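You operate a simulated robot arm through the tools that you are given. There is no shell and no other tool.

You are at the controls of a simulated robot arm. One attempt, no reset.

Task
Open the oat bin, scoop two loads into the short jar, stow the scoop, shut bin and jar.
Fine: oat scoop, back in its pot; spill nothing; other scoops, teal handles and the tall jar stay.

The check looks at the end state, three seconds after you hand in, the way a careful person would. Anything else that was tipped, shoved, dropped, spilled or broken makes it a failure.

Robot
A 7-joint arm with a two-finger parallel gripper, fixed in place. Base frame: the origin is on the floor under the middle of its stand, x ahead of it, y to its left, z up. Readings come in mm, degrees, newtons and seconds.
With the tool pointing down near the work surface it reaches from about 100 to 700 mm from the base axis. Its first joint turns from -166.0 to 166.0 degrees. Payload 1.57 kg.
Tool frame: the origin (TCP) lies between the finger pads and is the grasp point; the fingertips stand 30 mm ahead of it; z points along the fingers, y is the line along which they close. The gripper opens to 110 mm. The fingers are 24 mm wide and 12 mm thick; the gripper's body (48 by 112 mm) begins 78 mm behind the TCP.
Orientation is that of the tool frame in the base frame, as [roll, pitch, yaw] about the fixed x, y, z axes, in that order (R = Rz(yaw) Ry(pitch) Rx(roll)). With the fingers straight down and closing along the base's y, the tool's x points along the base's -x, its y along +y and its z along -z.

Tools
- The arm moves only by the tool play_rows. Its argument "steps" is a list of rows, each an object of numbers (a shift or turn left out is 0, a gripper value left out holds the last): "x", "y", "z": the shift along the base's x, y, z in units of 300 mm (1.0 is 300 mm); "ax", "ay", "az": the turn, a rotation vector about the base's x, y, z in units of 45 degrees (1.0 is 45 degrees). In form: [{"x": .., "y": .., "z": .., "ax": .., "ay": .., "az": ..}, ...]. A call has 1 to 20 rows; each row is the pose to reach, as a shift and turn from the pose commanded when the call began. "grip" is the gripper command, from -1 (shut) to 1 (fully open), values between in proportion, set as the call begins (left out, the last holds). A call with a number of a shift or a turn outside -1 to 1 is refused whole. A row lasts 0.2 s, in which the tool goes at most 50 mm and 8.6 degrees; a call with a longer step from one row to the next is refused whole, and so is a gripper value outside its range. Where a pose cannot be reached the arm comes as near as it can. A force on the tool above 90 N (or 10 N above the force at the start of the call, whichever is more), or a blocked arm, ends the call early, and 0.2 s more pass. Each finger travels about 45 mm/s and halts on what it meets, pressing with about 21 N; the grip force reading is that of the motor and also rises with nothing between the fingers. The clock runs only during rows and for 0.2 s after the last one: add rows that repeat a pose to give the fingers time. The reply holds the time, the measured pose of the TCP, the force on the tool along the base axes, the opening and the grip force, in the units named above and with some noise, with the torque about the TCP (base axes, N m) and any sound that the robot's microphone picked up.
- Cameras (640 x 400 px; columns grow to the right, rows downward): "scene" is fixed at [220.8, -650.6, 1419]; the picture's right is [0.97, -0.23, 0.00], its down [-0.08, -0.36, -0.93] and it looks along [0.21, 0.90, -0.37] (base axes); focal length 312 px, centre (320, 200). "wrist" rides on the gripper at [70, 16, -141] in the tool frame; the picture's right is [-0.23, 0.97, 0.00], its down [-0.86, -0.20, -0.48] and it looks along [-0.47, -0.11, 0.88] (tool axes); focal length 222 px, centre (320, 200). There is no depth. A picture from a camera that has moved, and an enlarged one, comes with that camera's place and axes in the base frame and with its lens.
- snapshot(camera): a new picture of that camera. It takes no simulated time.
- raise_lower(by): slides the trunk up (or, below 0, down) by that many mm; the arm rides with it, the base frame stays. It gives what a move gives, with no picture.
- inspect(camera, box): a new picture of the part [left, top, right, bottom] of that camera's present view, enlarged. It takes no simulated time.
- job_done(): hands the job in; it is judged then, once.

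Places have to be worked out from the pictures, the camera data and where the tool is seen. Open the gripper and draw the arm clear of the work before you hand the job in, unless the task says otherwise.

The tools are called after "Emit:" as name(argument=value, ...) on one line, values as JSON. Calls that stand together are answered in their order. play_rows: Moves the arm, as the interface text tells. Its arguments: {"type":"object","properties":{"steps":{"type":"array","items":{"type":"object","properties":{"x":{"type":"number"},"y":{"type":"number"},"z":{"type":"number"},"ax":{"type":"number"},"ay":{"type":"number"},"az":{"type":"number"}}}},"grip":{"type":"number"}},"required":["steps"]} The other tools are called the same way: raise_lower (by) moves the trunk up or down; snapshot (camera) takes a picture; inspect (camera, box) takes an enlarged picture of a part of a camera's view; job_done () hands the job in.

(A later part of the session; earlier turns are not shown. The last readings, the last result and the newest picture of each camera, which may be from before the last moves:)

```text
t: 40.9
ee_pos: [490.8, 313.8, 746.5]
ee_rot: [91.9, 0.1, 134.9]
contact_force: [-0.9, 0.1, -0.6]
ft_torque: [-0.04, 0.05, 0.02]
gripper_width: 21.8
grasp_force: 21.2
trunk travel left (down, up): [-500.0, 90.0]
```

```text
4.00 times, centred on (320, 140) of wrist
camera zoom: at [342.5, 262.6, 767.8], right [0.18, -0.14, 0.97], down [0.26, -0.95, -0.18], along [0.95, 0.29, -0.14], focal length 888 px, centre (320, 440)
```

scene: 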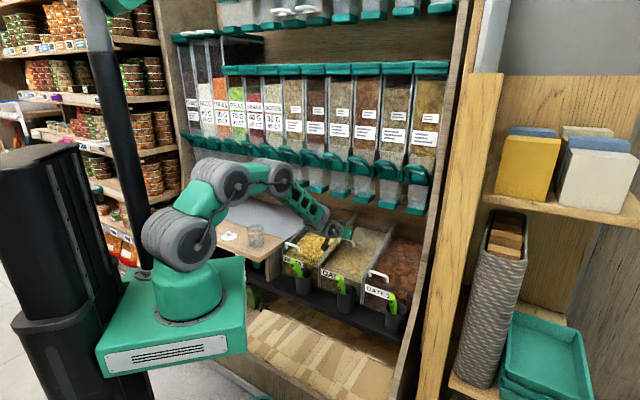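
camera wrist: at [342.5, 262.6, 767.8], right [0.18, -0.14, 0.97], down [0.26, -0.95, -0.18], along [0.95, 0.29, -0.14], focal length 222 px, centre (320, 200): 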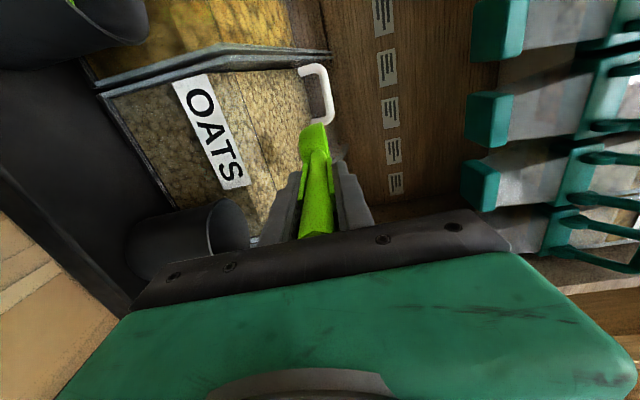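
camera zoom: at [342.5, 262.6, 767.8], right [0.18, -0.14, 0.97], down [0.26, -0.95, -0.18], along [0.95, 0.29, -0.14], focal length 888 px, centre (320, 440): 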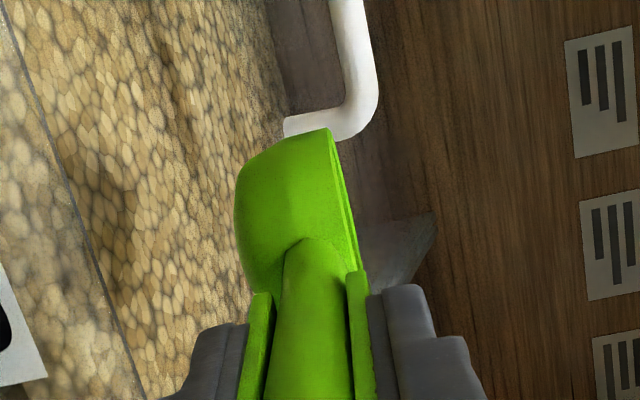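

The bowl came up empty. It's actually a round cup (radius ~27 mm, centred about 107 mm ahead of the TCP), shorter than I'd assumed, so I only skimmed the surface. Nothing is loaded, so I'll reposition it steeply over the opening for a deeper scoop.

Emit:
play_rows(steps=[{"x": 0.0273, "y": 0.0273, "z": 0.027, "ax": -0.1139, "ay": 0.1139}, {"x": 0.0546, "y": 0.0546, "z": 0.0541, "ax": -0.2278, "ay": 0.2278}, {"x": 0.0819, "y": 0.0819, "z": 0.0811, "ax": -0.3417, "ay": 0.3417}, {"x": 0.1093, "y": 0.1093, "z": 0.1082, "ax": -0.4557, "ay": 0.4557}, {"x": 0.1366, "y": 0.1366, "z": 0.1352, "ax": -0.5696, "ay": 0.5696}, {"x": 0.1639, "y": 0.1639, "z": 0.1622, "ax": -0.6835, "ay": 0.6835}, {"x": 0.1912, "y": 0.1912, "z": 0.1893, "ax": -0.7974, "ay": 0.7974}, {"x": 0.2185, "y": 0.2185, "z": 0.2163, "ax": -0.9113, "ay": 0.9113}, {"x": 0.2185, "y": 0.2185, "z": 0.2163, "ax": -0.9113, "ay": 0.9113}])

Emit:
inspect(camera="scene", box=[292, 190, 420, 280])

Emit:
snapshot(camera="wrist")

```text
t: 42.9
ee_pos: [555.7, 377.4, 812.1]
ee_rot: [150.1, 0.0, 135.0]
contact_force: [-0.5, 0.2, -1.1]
ft_torque: [-0.03, 0.02, -0.02]
gripper_width: 21.6
grasp_force: 20.6
trunk travel left (down, up): [-500.0, 90.0]
```

```text
4.44 times, centred on (356, 235) of scene
camera zoom: at [220.8, -650.6, 1419.0], right [0.97, -0.23, 0.0], down [-0.08, -0.36, -0.93], along [0.21, 0.9, -0.37], focal length 1385 px, centre (160, 44)
```

zoom: 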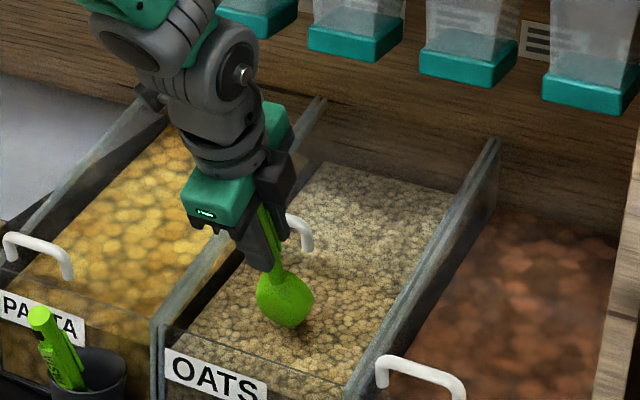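

```text
taken
camera wrist: at [466.7, 387.1, 941.8], right [0.76, 0.44, 0.49], down [0.31, -0.9, 0.32], along [0.57, -0.09, -0.81], focal length 222 px, centre (320, 200)
```

wrist: 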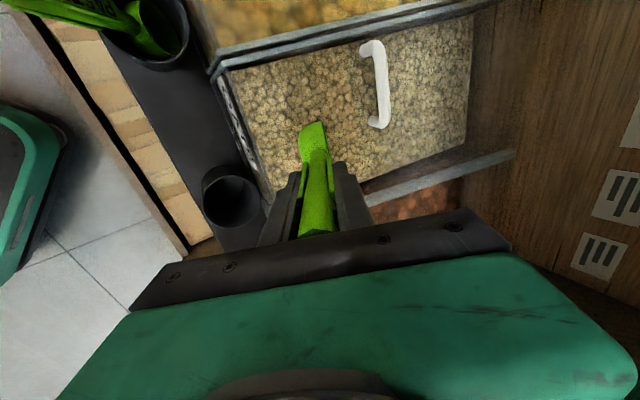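

The bowl is over the opening. I'll lower it steeply so the whole cup goes below the oat surface, watching the forces.

Emit:
play_rows(steps=[{"z": -0.08}, {"z": -0.15}, {"z": -0.2}, {"x": -0.0005, "y": -0.0005, "z": -0.23}, {"x": -0.001, "y": -0.001, "z": -0.255, "ax": 0.0079, "ay": -0.0079}, {"x": -0.0018, "y": -0.0018, "z": -0.273, "ax": 0.0196, "ay": -0.0196}, {"x": -0.0026, "y": -0.0026, "z": -0.2873, "ax": 0.0314, "ay": -0.0314}, {"x": -0.0026, "y": -0.0026, "z": -0.2873, "ax": 0.0314, "ay": -0.0314}])

Emit:
inspect(camera="scene", box=[324, 218, 388, 278])

Emit:
inspect(camera="wrist", box=[200, 30, 440, 210])

```text
t: 44.7
ee_pos: [556.0, 378.5, 724.5]
ee_rot: [148.0, -0.1, 135.0]
contact_force: [0.0, 0.5, -0.3]
ft_torque: [-0.03, 0.01, -0.01]
gripper_width: 21.5
grasp_force: 21.1
trunk travel left (down, up): [-500.0, 90.0]
```

```text
6.67 times, centred on (356, 248) of scene
camera zoom: at [220.8, -650.6, 1419.0], right [0.97, -0.23, 0.0], down [-0.08, -0.36, -0.93], along [0.21, 0.9, -0.37], focal length 2078 px, centre (80, -120)
```

zoom: 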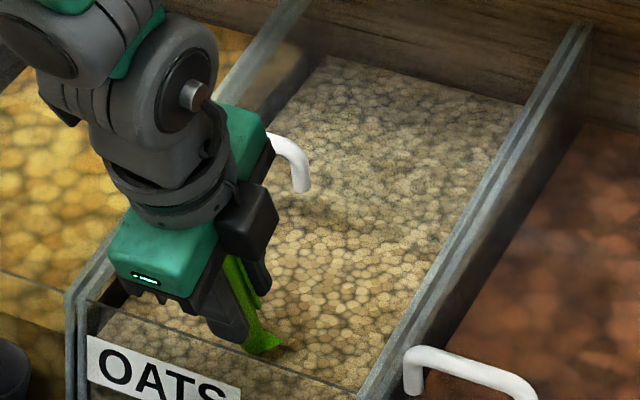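

```text
2.22 times, centred on (320, 120) of wrist
camera zoom: at [464.1, 383.9, 853.5], right [0.74, 0.42, 0.52], down [0.3, -0.9, 0.3], along [0.59, -0.07, -0.8], focal length 494 px, centre (320, 378)
```

zoom: 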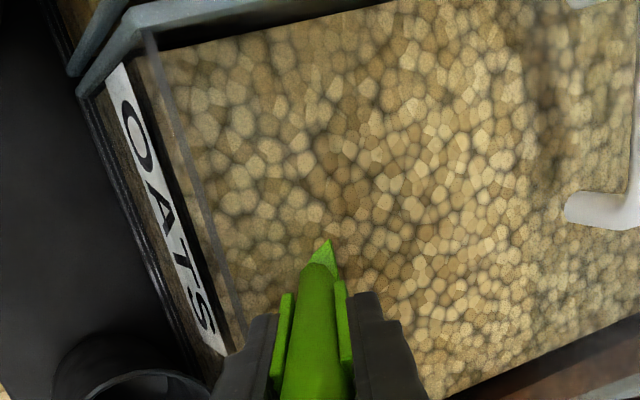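

The cup is now fully under the oats and there's no resistance, so the earlier force was just a touch on the panel. I'll sweep forward, rotate up to level and lift out.

Emit:
play_rows(steps=[{"x": 0.0141, "y": 0.0141, "z": -0.0043, "ax": 0.0314, "ay": -0.0314}, {"x": 0.0285, "y": 0.0285, "z": -0.0087, "ax": 0.0629, "ay": -0.0629}, {"x": 0.0306, "y": 0.0306, "z": -0.0117, "ax": 0.11, "ay": -0.11}, {"x": 0.033, "y": 0.033, "z": -0.0147, "ax": 0.1571, "ay": -0.1571}, {"x": 0.0264, "y": 0.0264, "z": -0.0187, "ax": 0.22, "ay": -0.22}, {"x": 0.0198, "y": 0.0198, "z": -0.0227, "ax": 0.2828, "ay": -0.2828}, {"x": 0.0082, "y": 0.0082, "z": -0.0157, "ax": 0.3457, "ay": -0.3457}, {"x": -0.0033, "y": -0.0033, "z": -0.0087, "ax": 0.4085, "ay": -0.4085}, {"x": -0.0224, "y": -0.0224, "z": 0.002, "ax": 0.4714, "ay": -0.4714}, {"x": -0.0412, "y": -0.0412, "z": 0.0123, "ax": 0.5342, "ay": -0.5342}, {"x": -0.0702, "y": -0.0702, "z": 0.0137, "ax": 0.605, "ay": -0.605}, {"x": -0.099, "y": -0.099, "z": 0.015, "ax": 0.6757, "ay": -0.6757}, {"x": -0.1129, "y": -0.1129, "z": 0.012, "ax": 0.7385, "ay": -0.7385}, {"x": -0.1266, "y": -0.1266, "z": 0.0087, "ax": 0.8014, "ay": -0.8014}, {"x": -0.1336, "y": -0.1336, "z": 0.023, "ax": 0.8406, "ay": -0.8406}, {"x": -0.1407, "y": -0.1407, "z": 0.0373, "ax": 0.8799, "ay": -0.8799}, {"x": -0.1454, "y": -0.1454, "z": 0.0833, "ax": 0.8799, "ay": -0.8799}, {"x": -0.1501, "y": -0.1501, "z": 0.154, "ax": 0.8799, "ay": -0.8799}, {"x": -0.1501, "y": -0.1501, "z": 0.154, "ax": 0.8799, "ay": -0.8799}])

Emit:
inspect(camera="scene", box=[324, 225, 388, 275])

Emit:
inspect(camera="scene", box=[280, 200, 408, 300])

```text
t: 48.7
ee_pos: [511.8, 329.7, 770.4]
ee_rot: [92.0, 0.1, 134.9]
contact_force: [0.0, 0.4, -0.2]
ft_torque: [-0.02, 0.02, 0.01]
gripper_width: 21.6
grasp_force: 21.6
trunk travel left (down, up): [-500.0, 90.0]
```

```text
8.00 times, centred on (356, 250) of scene
camera zoom: at [220.8, -650.6, 1419.0], right [0.97, -0.23, 0.0], down [-0.08, -0.36, -0.93], along [0.21, 0.9, -0.37], focal length 2494 px, centre (32, -200)
```

zoom: 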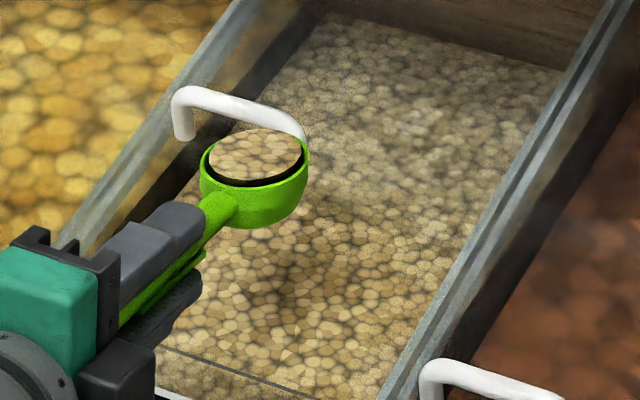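

```text
4.00 times, centred on (344, 250) of scene
camera zoom: at [220.8, -650.6, 1419.0], right [0.97, -0.23, 0.0], down [-0.08, -0.36, -0.93], along [0.21, 0.9, -0.37], focal length 1247 px, centre (224, 0)
```

zoom: 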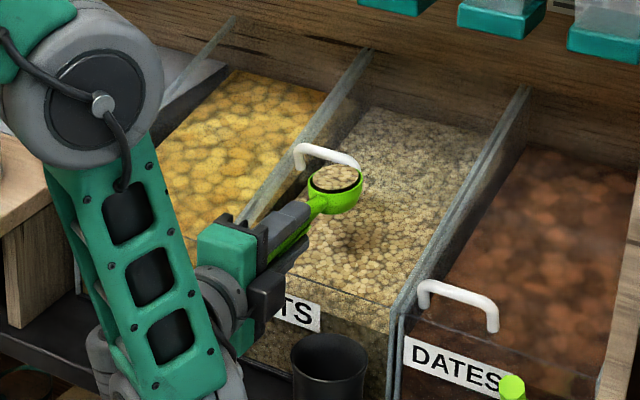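

The cup is full of oats and level. I'll raise it straight up gently before carrying it to the jar.

Emit:
play_rows(steps=[{"z": 0.03}, {"z": 0.08}, {"z": 0.13}, {"z": 0.18}, {"z": 0.23}, {"z": 0.265}, {"z": 0.265}])

Emit:
inspect(camera="scene", box=[200, 190, 300, 270])

```text
t: 50.3
ee_pos: [510.7, 332.9, 852.7]
ee_rot: [91.9, 0.0, 135.0]
contact_force: [0.4, 0.8, -1.5]
ft_torque: [-0.04, 0.04, 0.02]
gripper_width: 21.6
grasp_force: 20.8
trunk travel left (down, up): [-500.0, 90.0]
```

```text
5.00 times, centred on (250, 230) of scene
camera zoom: at [220.8, -650.6, 1419.0], right [0.97, -0.23, 0.0], down [-0.08, -0.36, -0.93], along [0.21, 0.9, -0.37], focal length 1559 px, centre (670, 50)
```

zoom: 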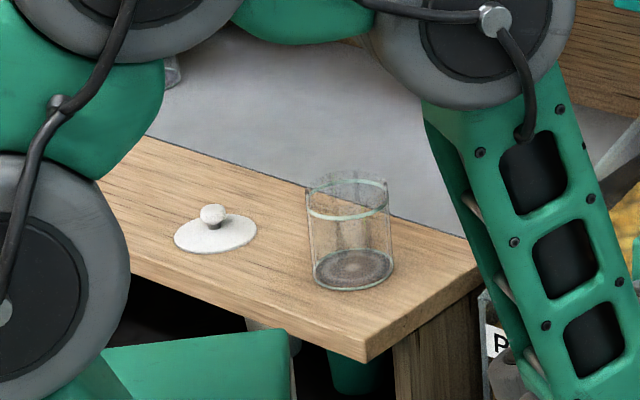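

I'll check the jar's true rim height up close before approaching it.

Emit:
inspect(camera="scene", box=[242, 220, 268, 252])

Emit:
snapshot(camera="scene")

```text
12.50 times, centred on (255, 236) of scene
camera zoom: at [220.8, -650.6, 1419.0], right [0.97, -0.23, 0.0], down [-0.08, -0.36, -0.93], along [0.21, 0.9, -0.37], focal length 3897 px, centre (1132, -250)
```

zoom: 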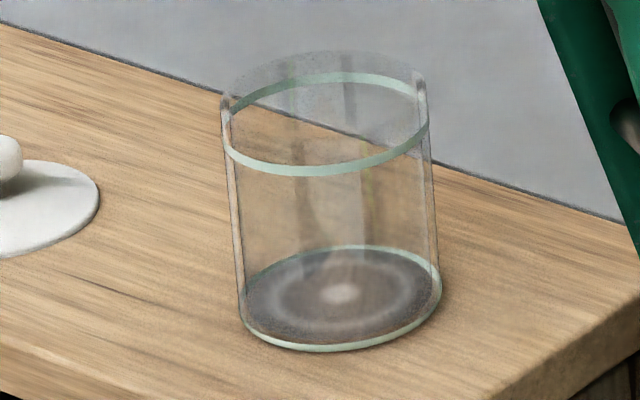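

```text
taken
```

scene: 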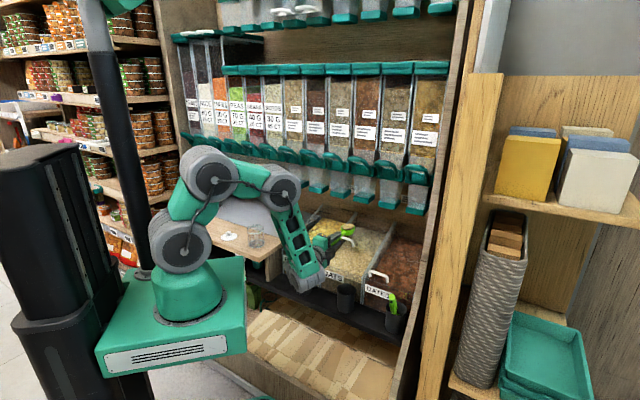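

The jar rim could be as high as z≈800. I also want to see how low the wrist hangs before I swing across, so I'll zoom in on it.

Emit:
inspect(camera="scene", box=[250, 200, 410, 310])

```text
3.64 times, centred on (330, 255) of scene
camera zoom: at [220.8, -650.6, 1419.0], right [0.97, -0.23, 0.0], down [-0.08, -0.36, -0.93], along [0.21, 0.9, -0.37], focal length 1134 px, centre (284, 0)
```

zoom: 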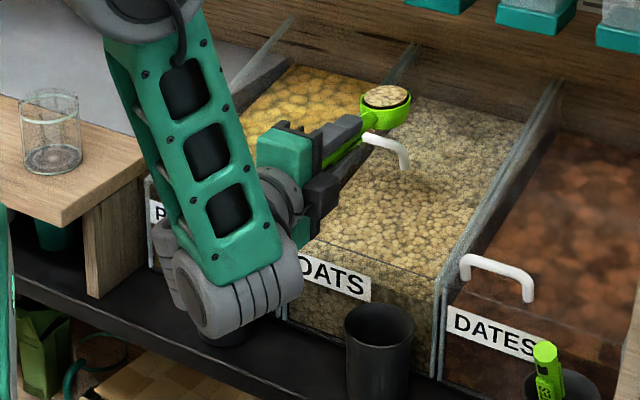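

The wrist joint hangs about 100 mm below the tool axis but stays well in front of the shelf and counter. I'll carry the load, level and at a gentle speed, halfway toward the jar.

Emit:
play_rows(steps=[{"x": -0.03, "y": 0.0157, "z": 0.005, "az": 0.0168}, {"x": -0.08, "y": 0.0419, "z": 0.02, "az": 0.0449}, {"x": -0.135, "y": 0.0707, "z": 0.035, "az": 0.0757}, {"x": -0.19, "y": 0.0994, "z": 0.05, "az": 0.1065}, {"x": -0.245, "y": 0.1282, "z": 0.05, "az": 0.1374}, {"x": -0.3, "y": 0.157, "z": 0.05, "az": 0.1682}, {"x": -0.355, "y": 0.1858, "z": 0.05, "az": 0.1991}, {"x": -0.41, "y": 0.2146, "z": 0.05, "az": 0.2299}, {"x": -0.465, "y": 0.2434, "z": 0.05, "az": 0.2607}, {"x": -0.51, "y": 0.2669, "z": 0.05, "az": 0.286}, {"x": -0.535, "y": 0.28, "z": 0.05, "az": 0.3}, {"x": -0.535, "y": 0.28, "z": 0.05, "az": 0.3}])

Emit:
inspect(camera="scene", box=[200, 180, 360, 290])

```text
t: 52.9
ee_pos: [349.8, 415.9, 864.9]
ee_rot: [91.9, 0.0, 148.4]
contact_force: [-1.0, -1.0, -0.2]
ft_torque: [-0.02, 0.06, -0.01]
gripper_width: 21.8
grasp_force: 20.8
trunk travel left (down, up): [-500.0, 90.0]
```

```text
3.64 times, centred on (280, 235) of scene
camera zoom: at [220.8, -650.6, 1419.0], right [0.97, -0.23, 0.0], down [-0.08, -0.36, -0.93], along [0.21, 0.9, -0.37], focal length 1134 px, centre (466, 73)
```

zoom: 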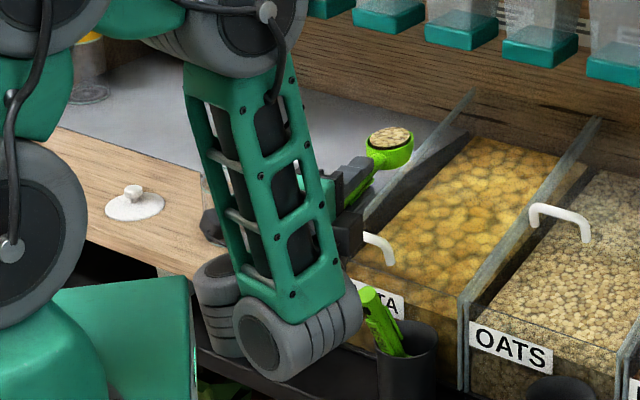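

The load is intact and level. I'll continue the second half of the swing to bring the cup over the jar.

Emit:
play_rows(steps=[{"x": -0.025, "y": 0.0131, "az": 0.014}, {"x": -0.07, "y": 0.0367, "az": 0.0393}, {"x": -0.125, "y": 0.0655, "az": 0.0701}, {"x": -0.18, "y": 0.0943, "az": 0.1009}, {"x": -0.235, "y": 0.1231, "az": 0.1318}, {"x": -0.29, "y": 0.152, "az": 0.1626}, {"x": -0.345, "y": 0.1808, "az": 0.1935}, {"x": -0.4, "y": 0.2096, "az": 0.2243}, {"x": -0.455, "y": 0.2384, "az": 0.2551}, {"x": -0.505, "y": 0.2646, "az": 0.2832}, {"x": -0.535, "y": 0.2803, "az": 0.3}, {"x": -0.535, "y": 0.2803, "az": 0.3}])

Emit:
inspect(camera="scene", box=[190, 180, 320, 270])

Emit:
snapshot(camera="wrist")

```text
t: 55.5
ee_pos: [188.9, 497.5, 863.9]
ee_rot: [92.3, 0.0, 162.0]
contact_force: [-0.1, 0.4, -0.5]
ft_torque: [-0.05, 0.03, 0.01]
gripper_width: 21.9
grasp_force: 20.7
trunk travel left (down, up): [-500.0, 90.0]
```

```text
4.44 times, centred on (255, 225) of scene
camera zoom: at [220.8, -650.6, 1419.0], right [0.97, -0.23, 0.0], down [-0.08, -0.36, -0.93], along [0.21, 0.9, -0.37], focal length 1385 px, centre (609, 89)
```

zoom: 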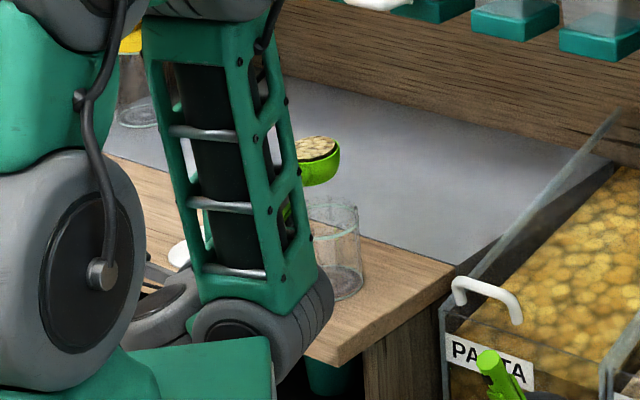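

```text
taken
camera wrist: at [80.3, 386.0, 886.8], right [0.23, -0.04, 0.97], down [0.66, -0.73, -0.18], along [0.71, 0.69, -0.14], focal length 222 px, centre (320, 200)
```

wrist: 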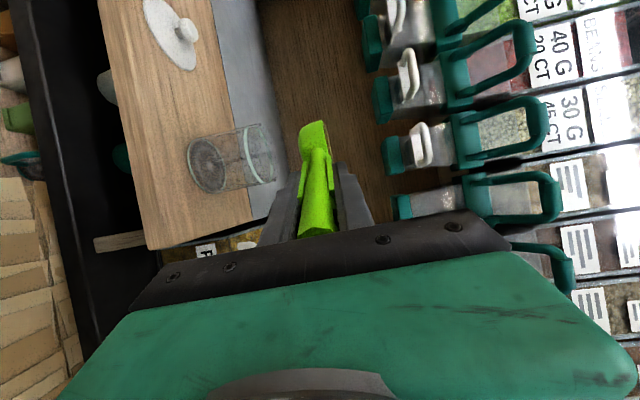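

The load is intact and the cup hangs directly above the jar. I'll take another steady reading to check for position offset before pouring.

Emit:
play_rows(steps=[{}, {}])

Emit:
inspect(camera="wrist", box=[160, 90, 360, 215])

Emit:
inspect(camera="scene", box=[235, 200, 283, 250])

```text
t: 56.1
ee_pos: [191.8, 498.5, 866.5]
ee_rot: [91.9, 0.0, 162.0]
contact_force: [0.6, -1.2, -0.4]
ft_torque: [-0.07, 0.02, -0.01]
gripper_width: 21.5
grasp_force: 21.3
trunk travel left (down, up): [-500.0, 90.0]
```

```text
3.20 times, centred on (260, 152) of wrist
camera zoom: at [81.2, 387.0, 887.8], right [0.23, -0.04, 0.97], down [0.66, -0.73, -0.18], along [0.71, 0.69, -0.14], focal length 711 px, centre (512, 352)
```

zoom: 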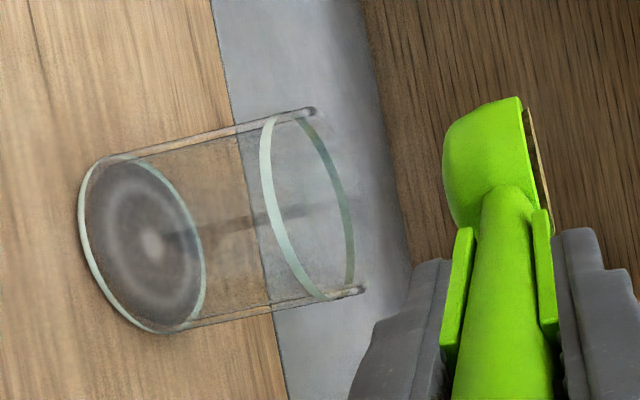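

```text
8.00 times, centred on (259, 225) of scene
camera zoom: at [220.8, -650.6, 1419.0], right [0.97, -0.23, 0.0], down [-0.08, -0.36, -0.93], along [0.21, 0.9, -0.37], focal length 2494 px, centre (808, 0)
```

zoom: 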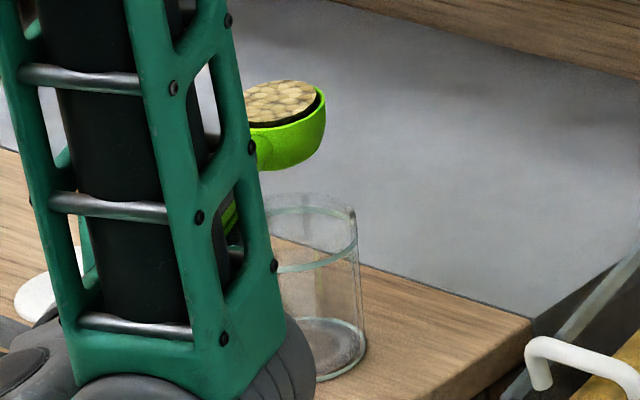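

A steady wrist view shows the spoon and jar aligned, and the glass rim is about 11 mm above the ring, so z≈800. I'll start tilting slowly about the cup so the lip stays over the jar centre, going first to φ≈48°.

Emit:
play_rows(steps=[{"x": -0.0015, "y": 0.0066, "ax": -0.0845, "ay": 0.0275}, {"x": -0.0029, "y": 0.013, "ax": -0.169, "ay": 0.055}, {"x": -0.0017, "y": 0.0168, "z": 0.008, "ax": -0.2536, "ay": 0.0824}, {"x": -0.0003, "y": 0.0209, "z": 0.016, "ax": -0.3381, "ay": 0.1099}, {"x": 0.0021, "y": 0.0282, "z": 0.0313, "ax": -0.4226, "ay": 0.1374}, {"x": 0.0044, "y": 0.0355, "z": 0.0467, "ax": -0.5071, "ay": 0.1649}, {"x": 0.0077, "y": 0.0456, "z": 0.0627, "ax": -0.5916, "ay": 0.1924}, {"x": 0.0111, "y": 0.0561, "z": 0.0783, "ax": -0.6762, "ay": 0.2198}, {"x": 0.0153, "y": 0.0691, "z": 0.094, "ax": -0.7607, "ay": 0.2473}, {"x": 0.0197, "y": 0.0824, "z": 0.11, "ax": -0.8452, "ay": 0.2748}])

Emit:
inspect(camera="scene", box=[235, 190, 283, 250])

Emit:
snapshot(camera="wrist")

```text
t: 57.5
ee_pos: [191.6, 495.0, 879.6]
ee_rot: [101.6, 2.0, 162.1]
contact_force: [0.3, 0.6, -0.9]
ft_torque: [-0.04, 0.01, 0.0]
gripper_width: 21.6
grasp_force: 20.7
out of reach, approached as far as the arm can: row 3, 4, 5, 6
trunk travel left (down, up): [-500.0, 90.0]
stopped in row 6: the arm was blocked; the commanded pose is now the measured one
```

```text
6.67 times, centred on (259, 220) of scene
camera zoom: at [220.8, -650.6, 1419.0], right [0.97, -0.23, 0.0], down [-0.08, -0.36, -0.93], along [0.21, 0.9, -0.37], focal length 2078 px, centre (727, 67)
```

zoom: 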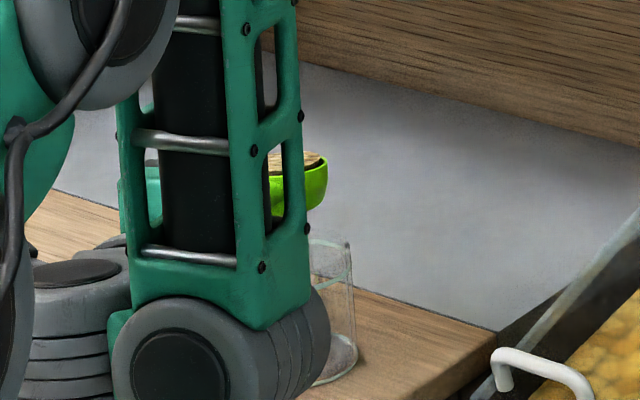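

```text
taken
camera wrist: at [83.3, 388.5, 921.8], right [0.24, 0.13, 0.96], down [0.66, -0.75, -0.07], along [0.71, 0.65, -0.27], focal length 222 px, centre (320, 200)
```

wrist: 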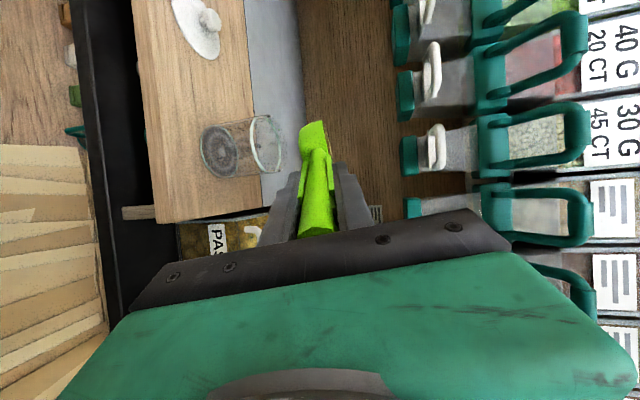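

The arm hit a joint limit at φ≈78° in this folded posture. The load is still intact. I'll pour instead by rolling the spoon about its handle, so first I'll return it to level, re-centred over the jar.

Emit:
play_rows(steps=[{"x": 0.0055, "y": 0.0068, "z": -0.015, "ax": 0.0542, "ay": -0.0059}, {"x": 0.011, "y": 0.0135, "z": -0.03, "ax": 0.1083, "ay": -0.0118}, {"x": 0.0165, "y": 0.0203, "z": -0.045, "ax": 0.1625, "ay": -0.0177}, {"x": 0.022, "y": 0.027, "z": -0.06, "ax": 0.2166, "ay": -0.0236}, {"x": 0.022, "y": 0.027, "z": -0.06, "ax": 0.2166, "ay": -0.0236}])

Emit:
inspect(camera="wrist", box=[160, 90, 360, 215])

Emit:
inspect(camera="scene", box=[235, 195, 299, 250])

```text
t: 58.7
ee_pos: [198.5, 502.3, 860.4]
ee_rot: [92.0, -0.1, 162.0]
contact_force: [-0.8, 1.0, -0.7]
ft_torque: [-0.02, 0.0, 0.01]
gripper_width: 21.7
grasp_force: 20.7
out of reach, approached as far as the arm can: row 1, 2, 3, 4
trunk travel left (down, up): [-500.0, 90.0]
```

```text
3.20 times, centred on (260, 152) of wrist
camera zoom: at [90.0, 390.4, 882.5], right [0.23, -0.04, 0.97], down [0.66, -0.73, -0.18], along [0.71, 0.69, -0.14], focal length 711 px, centre (512, 352)
```

zoom: 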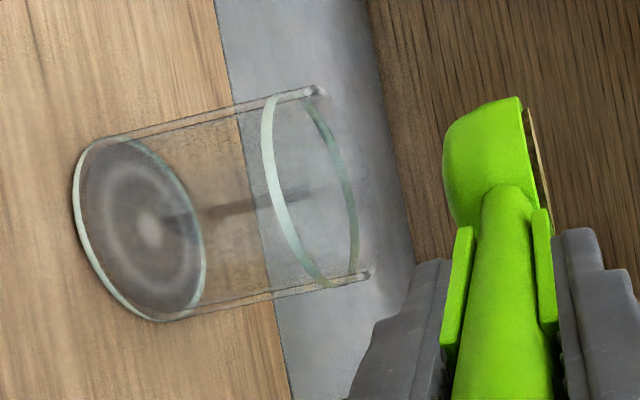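

```text
7.27 times, centred on (267, 222) of scene
camera zoom: at [220.8, -650.6, 1419.0], right [0.97, -0.23, 0.0], down [-0.08, -0.36, -0.93], along [0.21, 0.9, -0.37], focal length 2267 px, centre (706, 36)
```

zoom: 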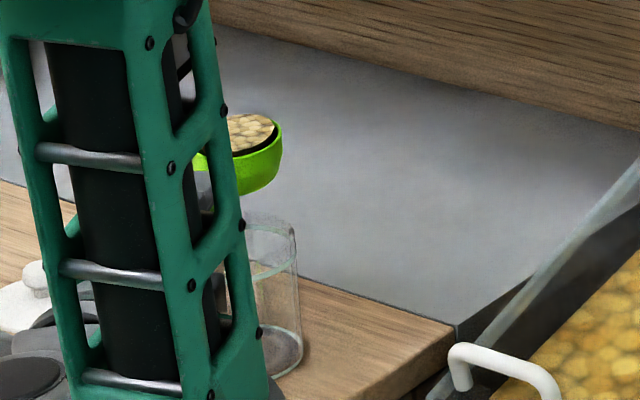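

The cup is level and sits slightly right of the jar axis, as intended for a left roll. I'll lower it 27 mm to just above the rim.

Emit:
play_rows(steps=[{"z": -0.03}, {"z": -0.06}, {"z": -0.09}, {"z": -0.09}])

Emit:
inspect(camera="wrist", box=[160, 90, 360, 215])

Emit:
inspect(camera="scene", box=[235, 195, 299, 250])

```text
t: 59.7
ee_pos: [199.3, 500.9, 832.3]
ee_rot: [92.2, 0.1, 161.9]
contact_force: [0.1, 0.5, -0.2]
ft_torque: [-0.02, -0.01, 0.0]
gripper_width: 21.4
grasp_force: 21.6
trunk travel left (down, up): [-500.0, 90.0]
```

```text
3.20 times, centred on (260, 152) of wrist
camera zoom: at [89.7, 389.4, 855.2], right [0.23, -0.04, 0.97], down [0.66, -0.73, -0.18], along [0.71, 0.69, -0.14], focal length 711 px, centre (512, 352)
```

zoom: 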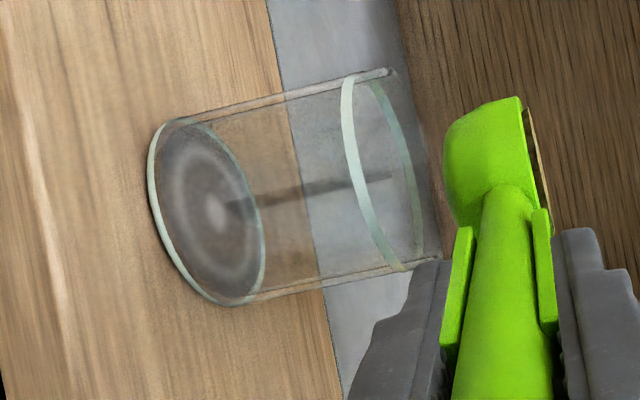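

```text
7.27 times, centred on (267, 222) of scene
camera zoom: at [220.8, -650.6, 1419.0], right [0.97, -0.23, 0.0], down [-0.08, -0.36, -0.93], along [0.21, 0.9, -0.37], focal length 2267 px, centre (706, 36)
```

zoom: 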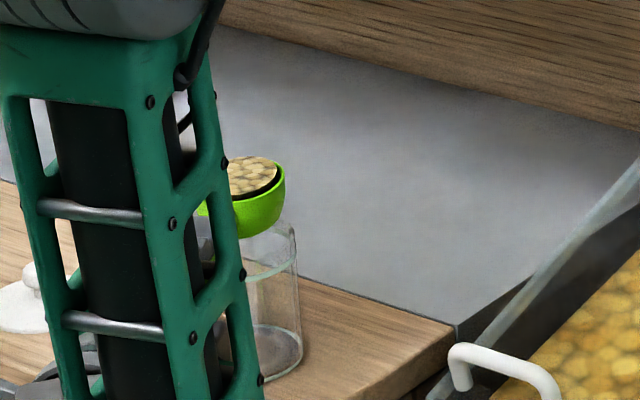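

The cup is 6–12 mm above the rim and aligned in both views. I'll roll the spoon to the left slowly, the first 45°.

Emit:
play_rows(steps=[{"ax": -0.0343, "ay": -0.1057, "az": 0.0039}, {"ax": -0.0687, "ay": -0.2113, "az": 0.0078}, {"ax": -0.103, "ay": -0.317, "az": 0.0117}, {"ax": -0.1373, "ay": -0.4227, "az": 0.0156}, {"ax": -0.1717, "ay": -0.5283, "az": 0.0194}, {"ax": -0.206, "ay": -0.634, "az": 0.0233}, {"ax": -0.2403, "ay": -0.7397, "az": 0.0272}, {"ax": -0.2747, "ay": -0.8453, "az": 0.0311}, {"ax": -0.309, "ay": -0.951, "az": 0.035}])

Emit:
snapshot(camera="wrist")

Emit:
inspect(camera="scene", box=[235, 195, 299, 250])

```text
t: 61.7
ee_pos: [197.8, 502.2, 833.7]
ee_rot: [93.0, 45.0, 164.0]
contact_force: [-0.5, -0.2, -0.9]
ft_torque: [-0.05, 0.01, -0.03]
gripper_width: 21.7
grasp_force: 21.3
trunk travel left (down, up): [-500.0, 90.0]
```

```text
taken
camera wrist: at [96.8, 385.1, 801.7], right [-0.49, 0.19, 0.85], down [0.57, -0.67, 0.48], along [0.66, 0.72, 0.22], focal length 222 px, centre (320, 200)
```

wrist: 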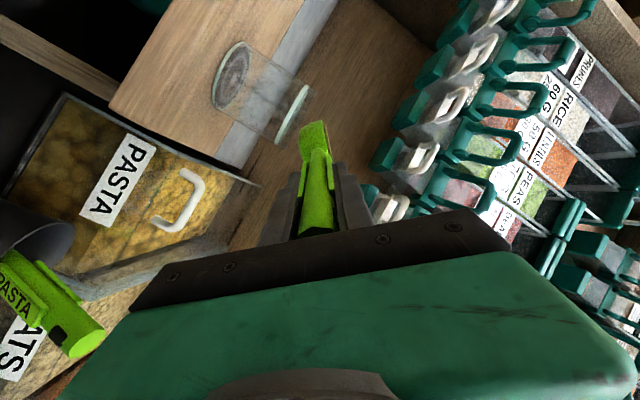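

```text
7.27 times, centred on (267, 222) of scene
camera zoom: at [220.8, -650.6, 1419.0], right [0.97, -0.23, 0.0], down [-0.08, -0.36, -0.93], along [0.21, 0.9, -0.37], focal length 2267 px, centre (706, 36)
```

zoom: 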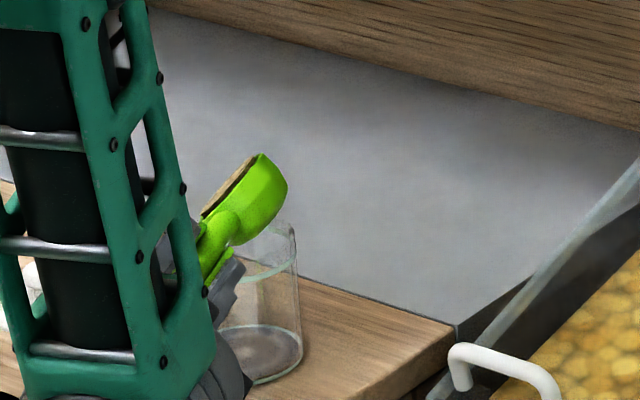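

The load still holds at 45°. The lip is about 20 mm left of the jar centre, so I'll nudge 6 mm right and keep rolling to 90°.

Emit:
play_rows(steps=[{"x": 0.0095, "y": -0.0031}, {"x": 0.019, "y": -0.0062, "ax": -0.0343, "ay": -0.1057, "az": 0.0039}, {"x": 0.019, "y": -0.0062, "ax": -0.0687, "ay": -0.2113, "az": 0.0078}, {"x": 0.019, "y": -0.0062, "ax": -0.103, "ay": -0.317, "az": 0.0117}, {"x": 0.019, "y": -0.0062, "ax": -0.1373, "ay": -0.4227, "az": 0.0156}, {"x": 0.019, "y": -0.0062, "ax": -0.1717, "ay": -0.5283, "az": 0.0194}, {"x": 0.019, "y": -0.0062, "ax": -0.206, "ay": -0.634, "az": 0.0233}, {"x": 0.019, "y": -0.0062, "ax": -0.2403, "ay": -0.7397, "az": 0.0272}, {"x": 0.019, "y": -0.0062, "ax": -0.2747, "ay": -0.8453, "az": 0.0311}, {"x": 0.019, "y": -0.0062, "ax": -0.309, "ay": -0.951, "az": 0.035}, {"x": 0.019, "y": -0.0062, "ax": -0.309, "ay": -0.951, "az": 0.035}])

Emit:
snapshot(camera="wrist")

Emit:
inspect(camera="scene", box=[235, 195, 299, 250])

```text
t: 64.1
ee_pos: [205.1, 501.8, 834.1]
ee_rot: [-177.9, 88.0, -106.0]
contact_force: [-0.7, 0.0, -0.1]
ft_torque: [-0.02, 0.01, -0.01]
gripper_width: 21.4
grasp_force: 21.7
trunk travel left (down, up): [-500.0, 90.0]
```

```text
taken
camera wrist: at [144.9, 369.7, 769.3], right [-0.92, 0.31, 0.23], down [0.05, -0.49, 0.87], along [0.38, 0.82, 0.44], focal length 222 px, centre (320, 200)
```

wrist: 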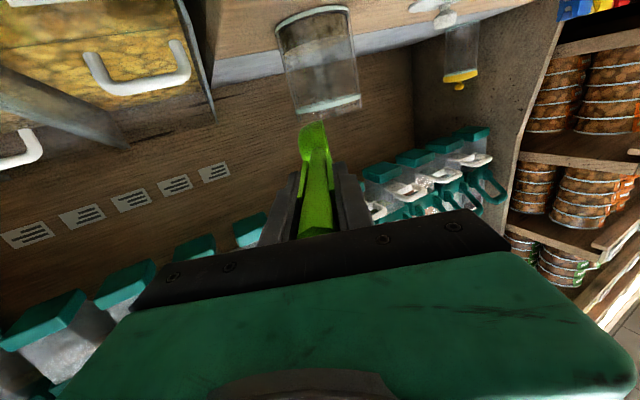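

```text
7.27 times, centred on (267, 222) of scene
camera zoom: at [220.8, -650.6, 1419.0], right [0.97, -0.23, 0.0], down [-0.08, -0.36, -0.93], along [0.21, 0.9, -0.37], focal length 2267 px, centre (706, 36)
```

zoom: 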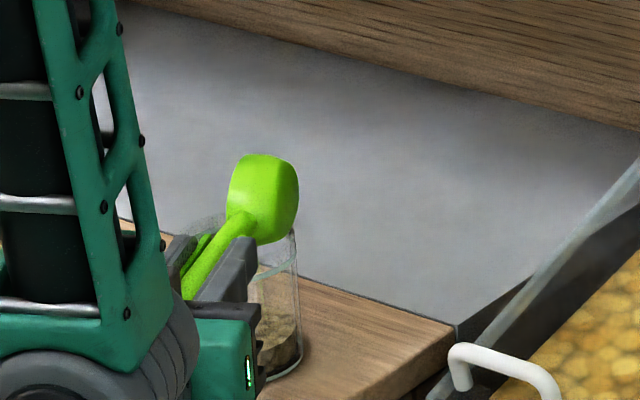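

Oats are now visible in the jar. I'll check that the cup is empty and nothing landed on the counter.

Emit:
inspect(camera="wrist", box=[230, 0, 410, 150])

Emit:
inspect(camera="scene", box=[246, 222, 286, 256])

```text
2.67 times, centred on (320, 75) of wrist
camera zoom: at [144.9, 369.7, 769.3], right [-0.92, 0.31, 0.23], down [0.05, -0.49, 0.87], along [0.38, 0.82, 0.44], focal length 592 px, centre (320, 533)
```

zoom: 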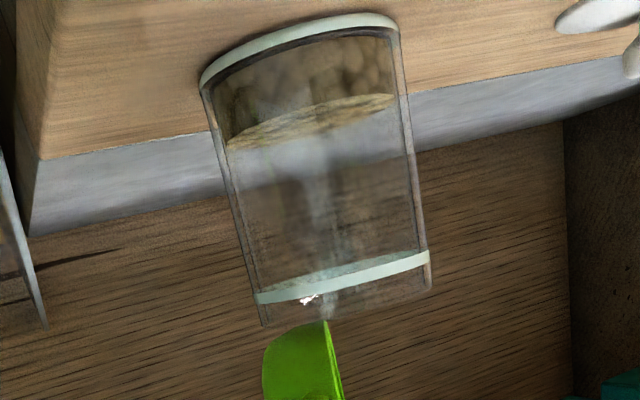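

```text
11.76 times, centred on (266, 239) of scene
camera zoom: at [220.8, -650.6, 1419.0], right [0.97, -0.23, 0.0], down [-0.08, -0.36, -0.93], along [0.21, 0.9, -0.37], focal length 3667 px, centre (955, -259)
```

zoom: 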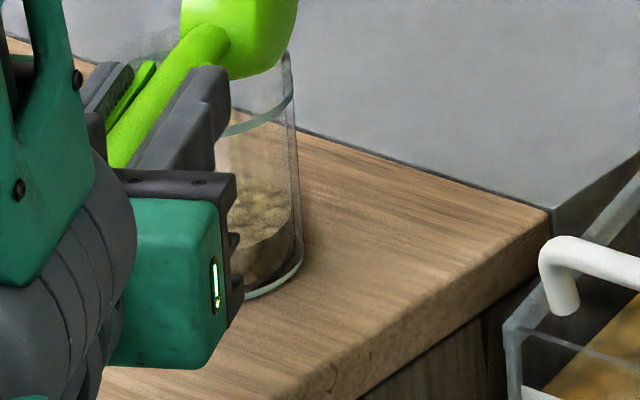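

The first load is in the jar (about a third full), with nothing on the counter. I'll lift clear and roll the spoon back upright.

Emit:
play_rows(steps=[{"z": 0.05}, {"z": 0.1033}, {"z": 0.1033, "ax": 0.0515, "ay": 0.1585, "az": -0.0058}, {"z": 0.1033, "ax": 0.103, "ay": 0.317, "az": -0.0117}, {"z": 0.1033, "ax": 0.1545, "ay": 0.4755, "az": -0.0175}, {"z": 0.1033, "ax": 0.206, "ay": 0.634, "az": -0.0233}, {"z": 0.1033, "ax": 0.2575, "ay": 0.7925, "az": -0.0292}, {"z": 0.1033, "ax": 0.309, "ay": 0.951, "az": -0.035}])

Emit:
play_rows(steps=[{"ax": 0.0515, "ay": 0.1585, "az": -0.0058}, {"ax": 0.103, "ay": 0.317, "az": -0.0117}, {"ax": 0.1545, "ay": 0.4755, "az": -0.0175}, {"ax": 0.206, "ay": 0.634, "az": -0.0233}, {"ax": 0.2575, "ay": 0.7925, "az": -0.0292}, {"ax": 0.309, "ay": 0.951, "az": -0.035}, {"ax": 0.309, "ay": 0.951, "az": -0.035}])

Emit:
inspect(camera="scene", box=[225, 190, 305, 255])

Emit:
inspect(camera="wrist", box=[130, 70, 370, 230])

```text
t: 65.9
ee_pos: [203.8, 501.6, 865.1]
ee_rot: [92.9, 44.8, 163.9]
contact_force: [0.6, -0.2, -1.0]
ft_torque: [-0.02, 0.02, 0.02]
gripper_width: 21.6
grasp_force: 20.8
trunk travel left (down, up): [-500.0, 90.0]
```

```text
t: 67.5
ee_pos: [204.2, 501.0, 863.9]
ee_rot: [92.1, -0.1, 162.0]
contact_force: [-0.6, -0.6, -0.2]
ft_torque: [-0.04, -0.01, -0.01]
gripper_width: 21.7
grasp_force: 21.3
trunk travel left (down, up): [-500.0, 90.0]
```

```text
6.15 times, centred on (265, 222) of scene
camera zoom: at [220.8, -650.6, 1419.0], right [0.97, -0.23, 0.0], down [-0.08, -0.36, -0.93], along [0.21, 0.9, -0.37], focal length 1918 px, centre (658, 62)
```

zoom: 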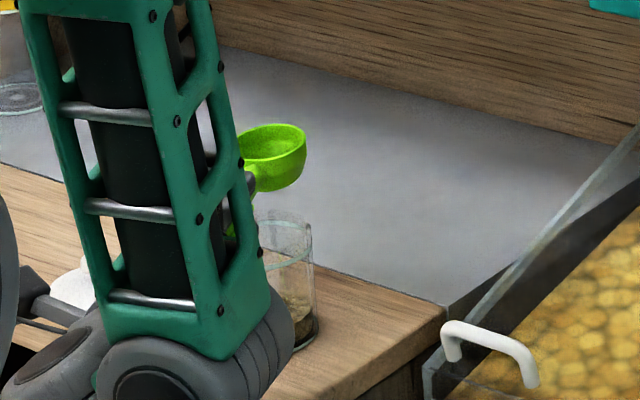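

```text
2.50 times, centred on (250, 150) of wrist
camera zoom: at [94.5, 388.4, 887.0], right [0.23, -0.04, 0.97], down [0.66, -0.73, -0.18], along [0.71, 0.69, -0.14], focal length 555 px, centre (495, 325)
```

zoom: 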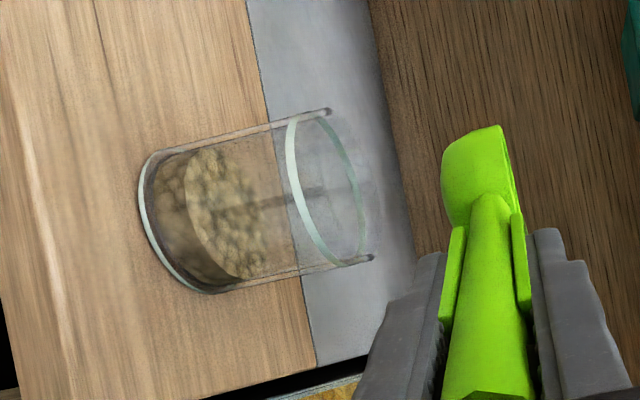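

The cup is empty and the jar holds one clean load. I'll swing back to the oat bin along the same path.

Emit:
play_rows(steps=[{"x": 0.085, "y": -0.0467, "az": -0.05}, {"x": 0.17, "y": -0.0933, "az": -0.1}, {"x": 0.255, "y": -0.14, "az": -0.15}, {"x": 0.34, "y": -0.1867, "az": -0.2}, {"x": 0.425, "y": -0.2333, "az": -0.25}, {"x": 0.51, "y": -0.28, "az": -0.3}])

Emit:
play_rows(steps=[{"x": 0.0853, "y": -0.0464, "az": -0.05}, {"x": 0.1706, "y": -0.0929, "az": -0.1}, {"x": 0.2558, "y": -0.1393, "az": -0.15}, {"x": 0.3411, "y": -0.1858, "az": -0.2}, {"x": 0.4264, "y": -0.2322, "az": -0.25}, {"x": 0.5117, "y": -0.2787, "az": -0.3}, {"x": 0.5117, "y": -0.2787, "az": -0.3}])

Emit:
inspect(camera="scene", box=[280, 190, 420, 300])

```text
t: 68.9
ee_pos: [355.9, 418.2, 863.7]
ee_rot: [92.2, -0.1, 148.4]
contact_force: [0.4, -0.2, -1.1]
ft_torque: [-0.03, 0.02, 0.01]
gripper_width: 21.9
grasp_force: 21.1
trunk travel left (down, up): [-500.0, 90.0]
```

```text
t: 70.5
ee_pos: [508.8, 332.2, 864.6]
ee_rot: [92.1, -0.1, 134.9]
contact_force: [0.5, -0.1, 0.0]
ft_torque: [-0.03, -0.02, 0.02]
gripper_width: 21.6
grasp_force: 20.8
trunk travel left (down, up): [-500.0, 90.0]
```

```text
3.64 times, centred on (350, 245) of scene
camera zoom: at [220.8, -650.6, 1419.0], right [0.97, -0.23, 0.0], down [-0.08, -0.36, -0.93], along [0.21, 0.9, -0.37], focal length 1134 px, centre (211, 36)
```

zoom: 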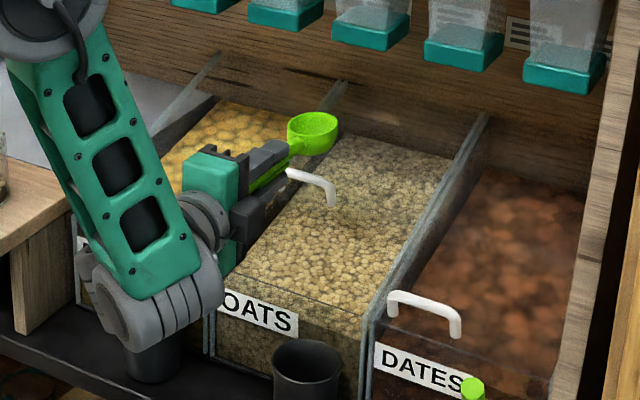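

The lid is still open and everything's in place. I'll reposition steeply over the opening for the second load.

Emit:
play_rows(steps=[{"x": 0.0197, "y": 0.0197, "z": -0.005, "ax": -0.1139, "ay": 0.1139}, {"x": 0.0394, "y": 0.0394, "z": -0.012, "ax": -0.2278, "ay": 0.2278}, {"x": 0.059, "y": 0.059, "z": -0.02, "ax": -0.3417, "ay": 0.3417}, {"x": 0.0787, "y": 0.0787, "z": -0.035, "ax": -0.4557, "ay": 0.4557}, {"x": 0.0984, "y": 0.0984, "z": -0.06, "ax": -0.5696, "ay": 0.5696}, {"x": 0.1181, "y": 0.1181, "z": -0.1, "ax": -0.6835, "ay": 0.6835}, {"x": 0.1377, "y": 0.1377, "z": -0.14, "ax": -0.7974, "ay": 0.7974}, {"x": 0.1574, "y": 0.1574, "z": -0.1833, "ax": -0.9113, "ay": 0.9113}, {"x": 0.1574, "y": 0.1574, "z": -0.1833, "ax": -0.9113, "ay": 0.9113}])

Emit:
inspect(camera="scene", box=[292, 190, 420, 280])

```text
t: 72.5
ee_pos: [558.6, 381.6, 808.8]
ee_rot: [150.2, 0.0, 134.8]
contact_force: [-0.3, -0.4, -0.2]
ft_torque: [-0.04, 0.02, 0.01]
gripper_width: 21.6
grasp_force: 21.0
trunk travel left (down, up): [-500.0, 90.0]
```

```text
4.44 times, centred on (356, 235) of scene
camera zoom: at [220.8, -650.6, 1419.0], right [0.97, -0.23, 0.0], down [-0.08, -0.36, -0.93], along [0.21, 0.9, -0.37], focal length 1385 px, centre (160, 44)
```

zoom: 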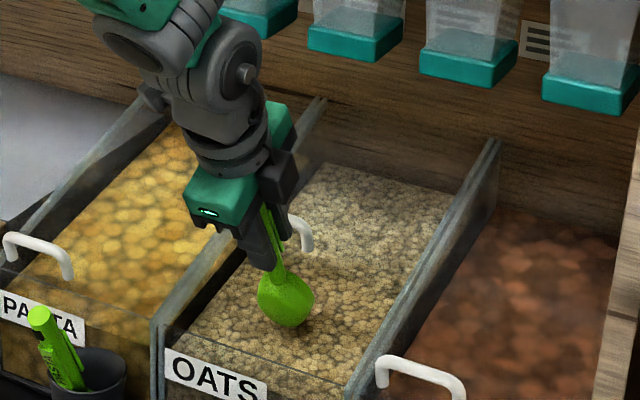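

It's in the same pose as before the first load. I'll lower into the oats again.

Emit:
play_rows(steps=[{"z": -0.08}, {"z": -0.15}, {"z": -0.2}, {"x": -0.0005, "y": -0.0005, "z": -0.23}, {"x": -0.001, "y": -0.001, "z": -0.255, "ax": 0.0079, "ay": -0.0079}, {"x": -0.0018, "y": -0.0018, "z": -0.273, "ax": 0.0196, "ay": -0.0196}, {"x": -0.0026, "y": -0.0026, "z": -0.2873, "ax": 0.0314, "ay": -0.0314}, {"x": -0.0026, "y": -0.0026, "z": -0.2873, "ax": 0.0314, "ay": -0.0314}])

Emit:
inspect(camera="scene", box=[324, 218, 388, 278])

```text
t: 74.3
ee_pos: [555.6, 380.8, 723.6]
ee_rot: [148.1, 0.1, 134.9]
contact_force: [0.4, -0.7, -0.8]
ft_torque: [0.03, 0.04, -0.01]
gripper_width: 21.8
grasp_force: 20.8
trunk travel left (down, up): [-500.0, 90.0]
```

```text
6.67 times, centred on (356, 248) of scene
camera zoom: at [220.8, -650.6, 1419.0], right [0.97, -0.23, 0.0], down [-0.08, -0.36, -0.93], along [0.21, 0.9, -0.37], focal length 2078 px, centre (80, -120)
```

zoom: 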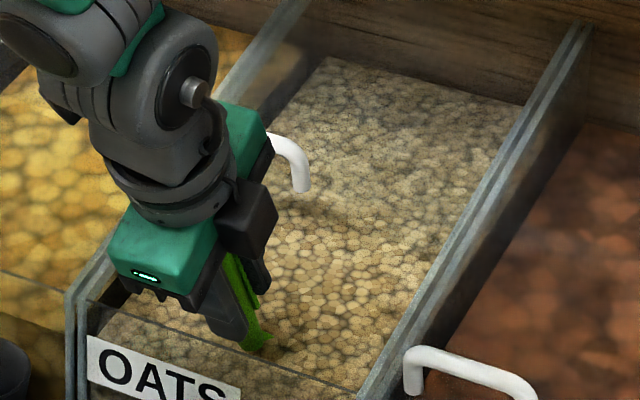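

The cup is submerged with no contact forces. I'll repeat the sweep, level and lift.

Emit:
play_rows(steps=[{"x": 0.0141, "y": 0.0141, "z": -0.0043, "ax": 0.0314, "ay": -0.0314}, {"x": 0.0285, "y": 0.0285, "z": -0.0087, "ax": 0.0629, "ay": -0.0629}, {"x": 0.0306, "y": 0.0306, "z": -0.0117, "ax": 0.11, "ay": -0.11}, {"x": 0.033, "y": 0.033, "z": -0.0147, "ax": 0.1571, "ay": -0.1571}, {"x": 0.0264, "y": 0.0264, "z": -0.0187, "ax": 0.22, "ay": -0.22}, {"x": 0.0198, "y": 0.0198, "z": -0.0227, "ax": 0.2828, "ay": -0.2828}, {"x": 0.0082, "y": 0.0082, "z": -0.0157, "ax": 0.3457, "ay": -0.3457}, {"x": -0.0033, "y": -0.0033, "z": -0.0087, "ax": 0.4085, "ay": -0.4085}, {"x": -0.0224, "y": -0.0224, "z": 0.002, "ax": 0.4714, "ay": -0.4714}, {"x": -0.0412, "y": -0.0412, "z": 0.0123, "ax": 0.5342, "ay": -0.5342}, {"x": -0.0702, "y": -0.0702, "z": 0.0137, "ax": 0.605, "ay": -0.605}, {"x": -0.099, "y": -0.099, "z": 0.015, "ax": 0.6757, "ay": -0.6757}, {"x": -0.1129, "y": -0.1129, "z": 0.012, "ax": 0.7385, "ay": -0.7385}, {"x": -0.1266, "y": -0.1266, "z": 0.0087, "ax": 0.8014, "ay": -0.8014}, {"x": -0.1336, "y": -0.1336, "z": 0.023, "ax": 0.8406, "ay": -0.8406}, {"x": -0.1407, "y": -0.1407, "z": 0.0373, "ax": 0.8799, "ay": -0.8799}, {"x": -0.1454, "y": -0.1454, "z": 0.0833, "ax": 0.8799, "ay": -0.8799}, {"x": -0.1501, "y": -0.1501, "z": 0.154, "ax": 0.8799, "ay": -0.8799}, {"x": -0.1501, "y": -0.1501, "z": 0.154, "ax": 0.8799, "ay": -0.8799}])

Emit:
inspect(camera="scene", box=[324, 225, 388, 275])

```text
t: 78.3
ee_pos: [513.1, 336.8, 768.7]
ee_rot: [92.1, 0.0, 134.9]
contact_force: [0.1, 0.5, 0.6]
ft_torque: [-0.01, 0.01, -0.01]
gripper_width: 21.5
grasp_force: 20.6
trunk travel left (down, up): [-500.0, 90.0]
```

```text
8.00 times, centred on (356, 250) of scene
camera zoom: at [220.8, -650.6, 1419.0], right [0.97, -0.23, 0.0], down [-0.08, -0.36, -0.93], along [0.21, 0.9, -0.37], focal length 2494 px, centre (32, -200)
```

zoom: 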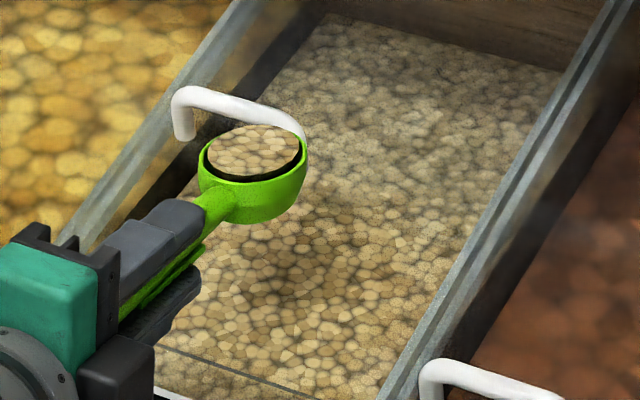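

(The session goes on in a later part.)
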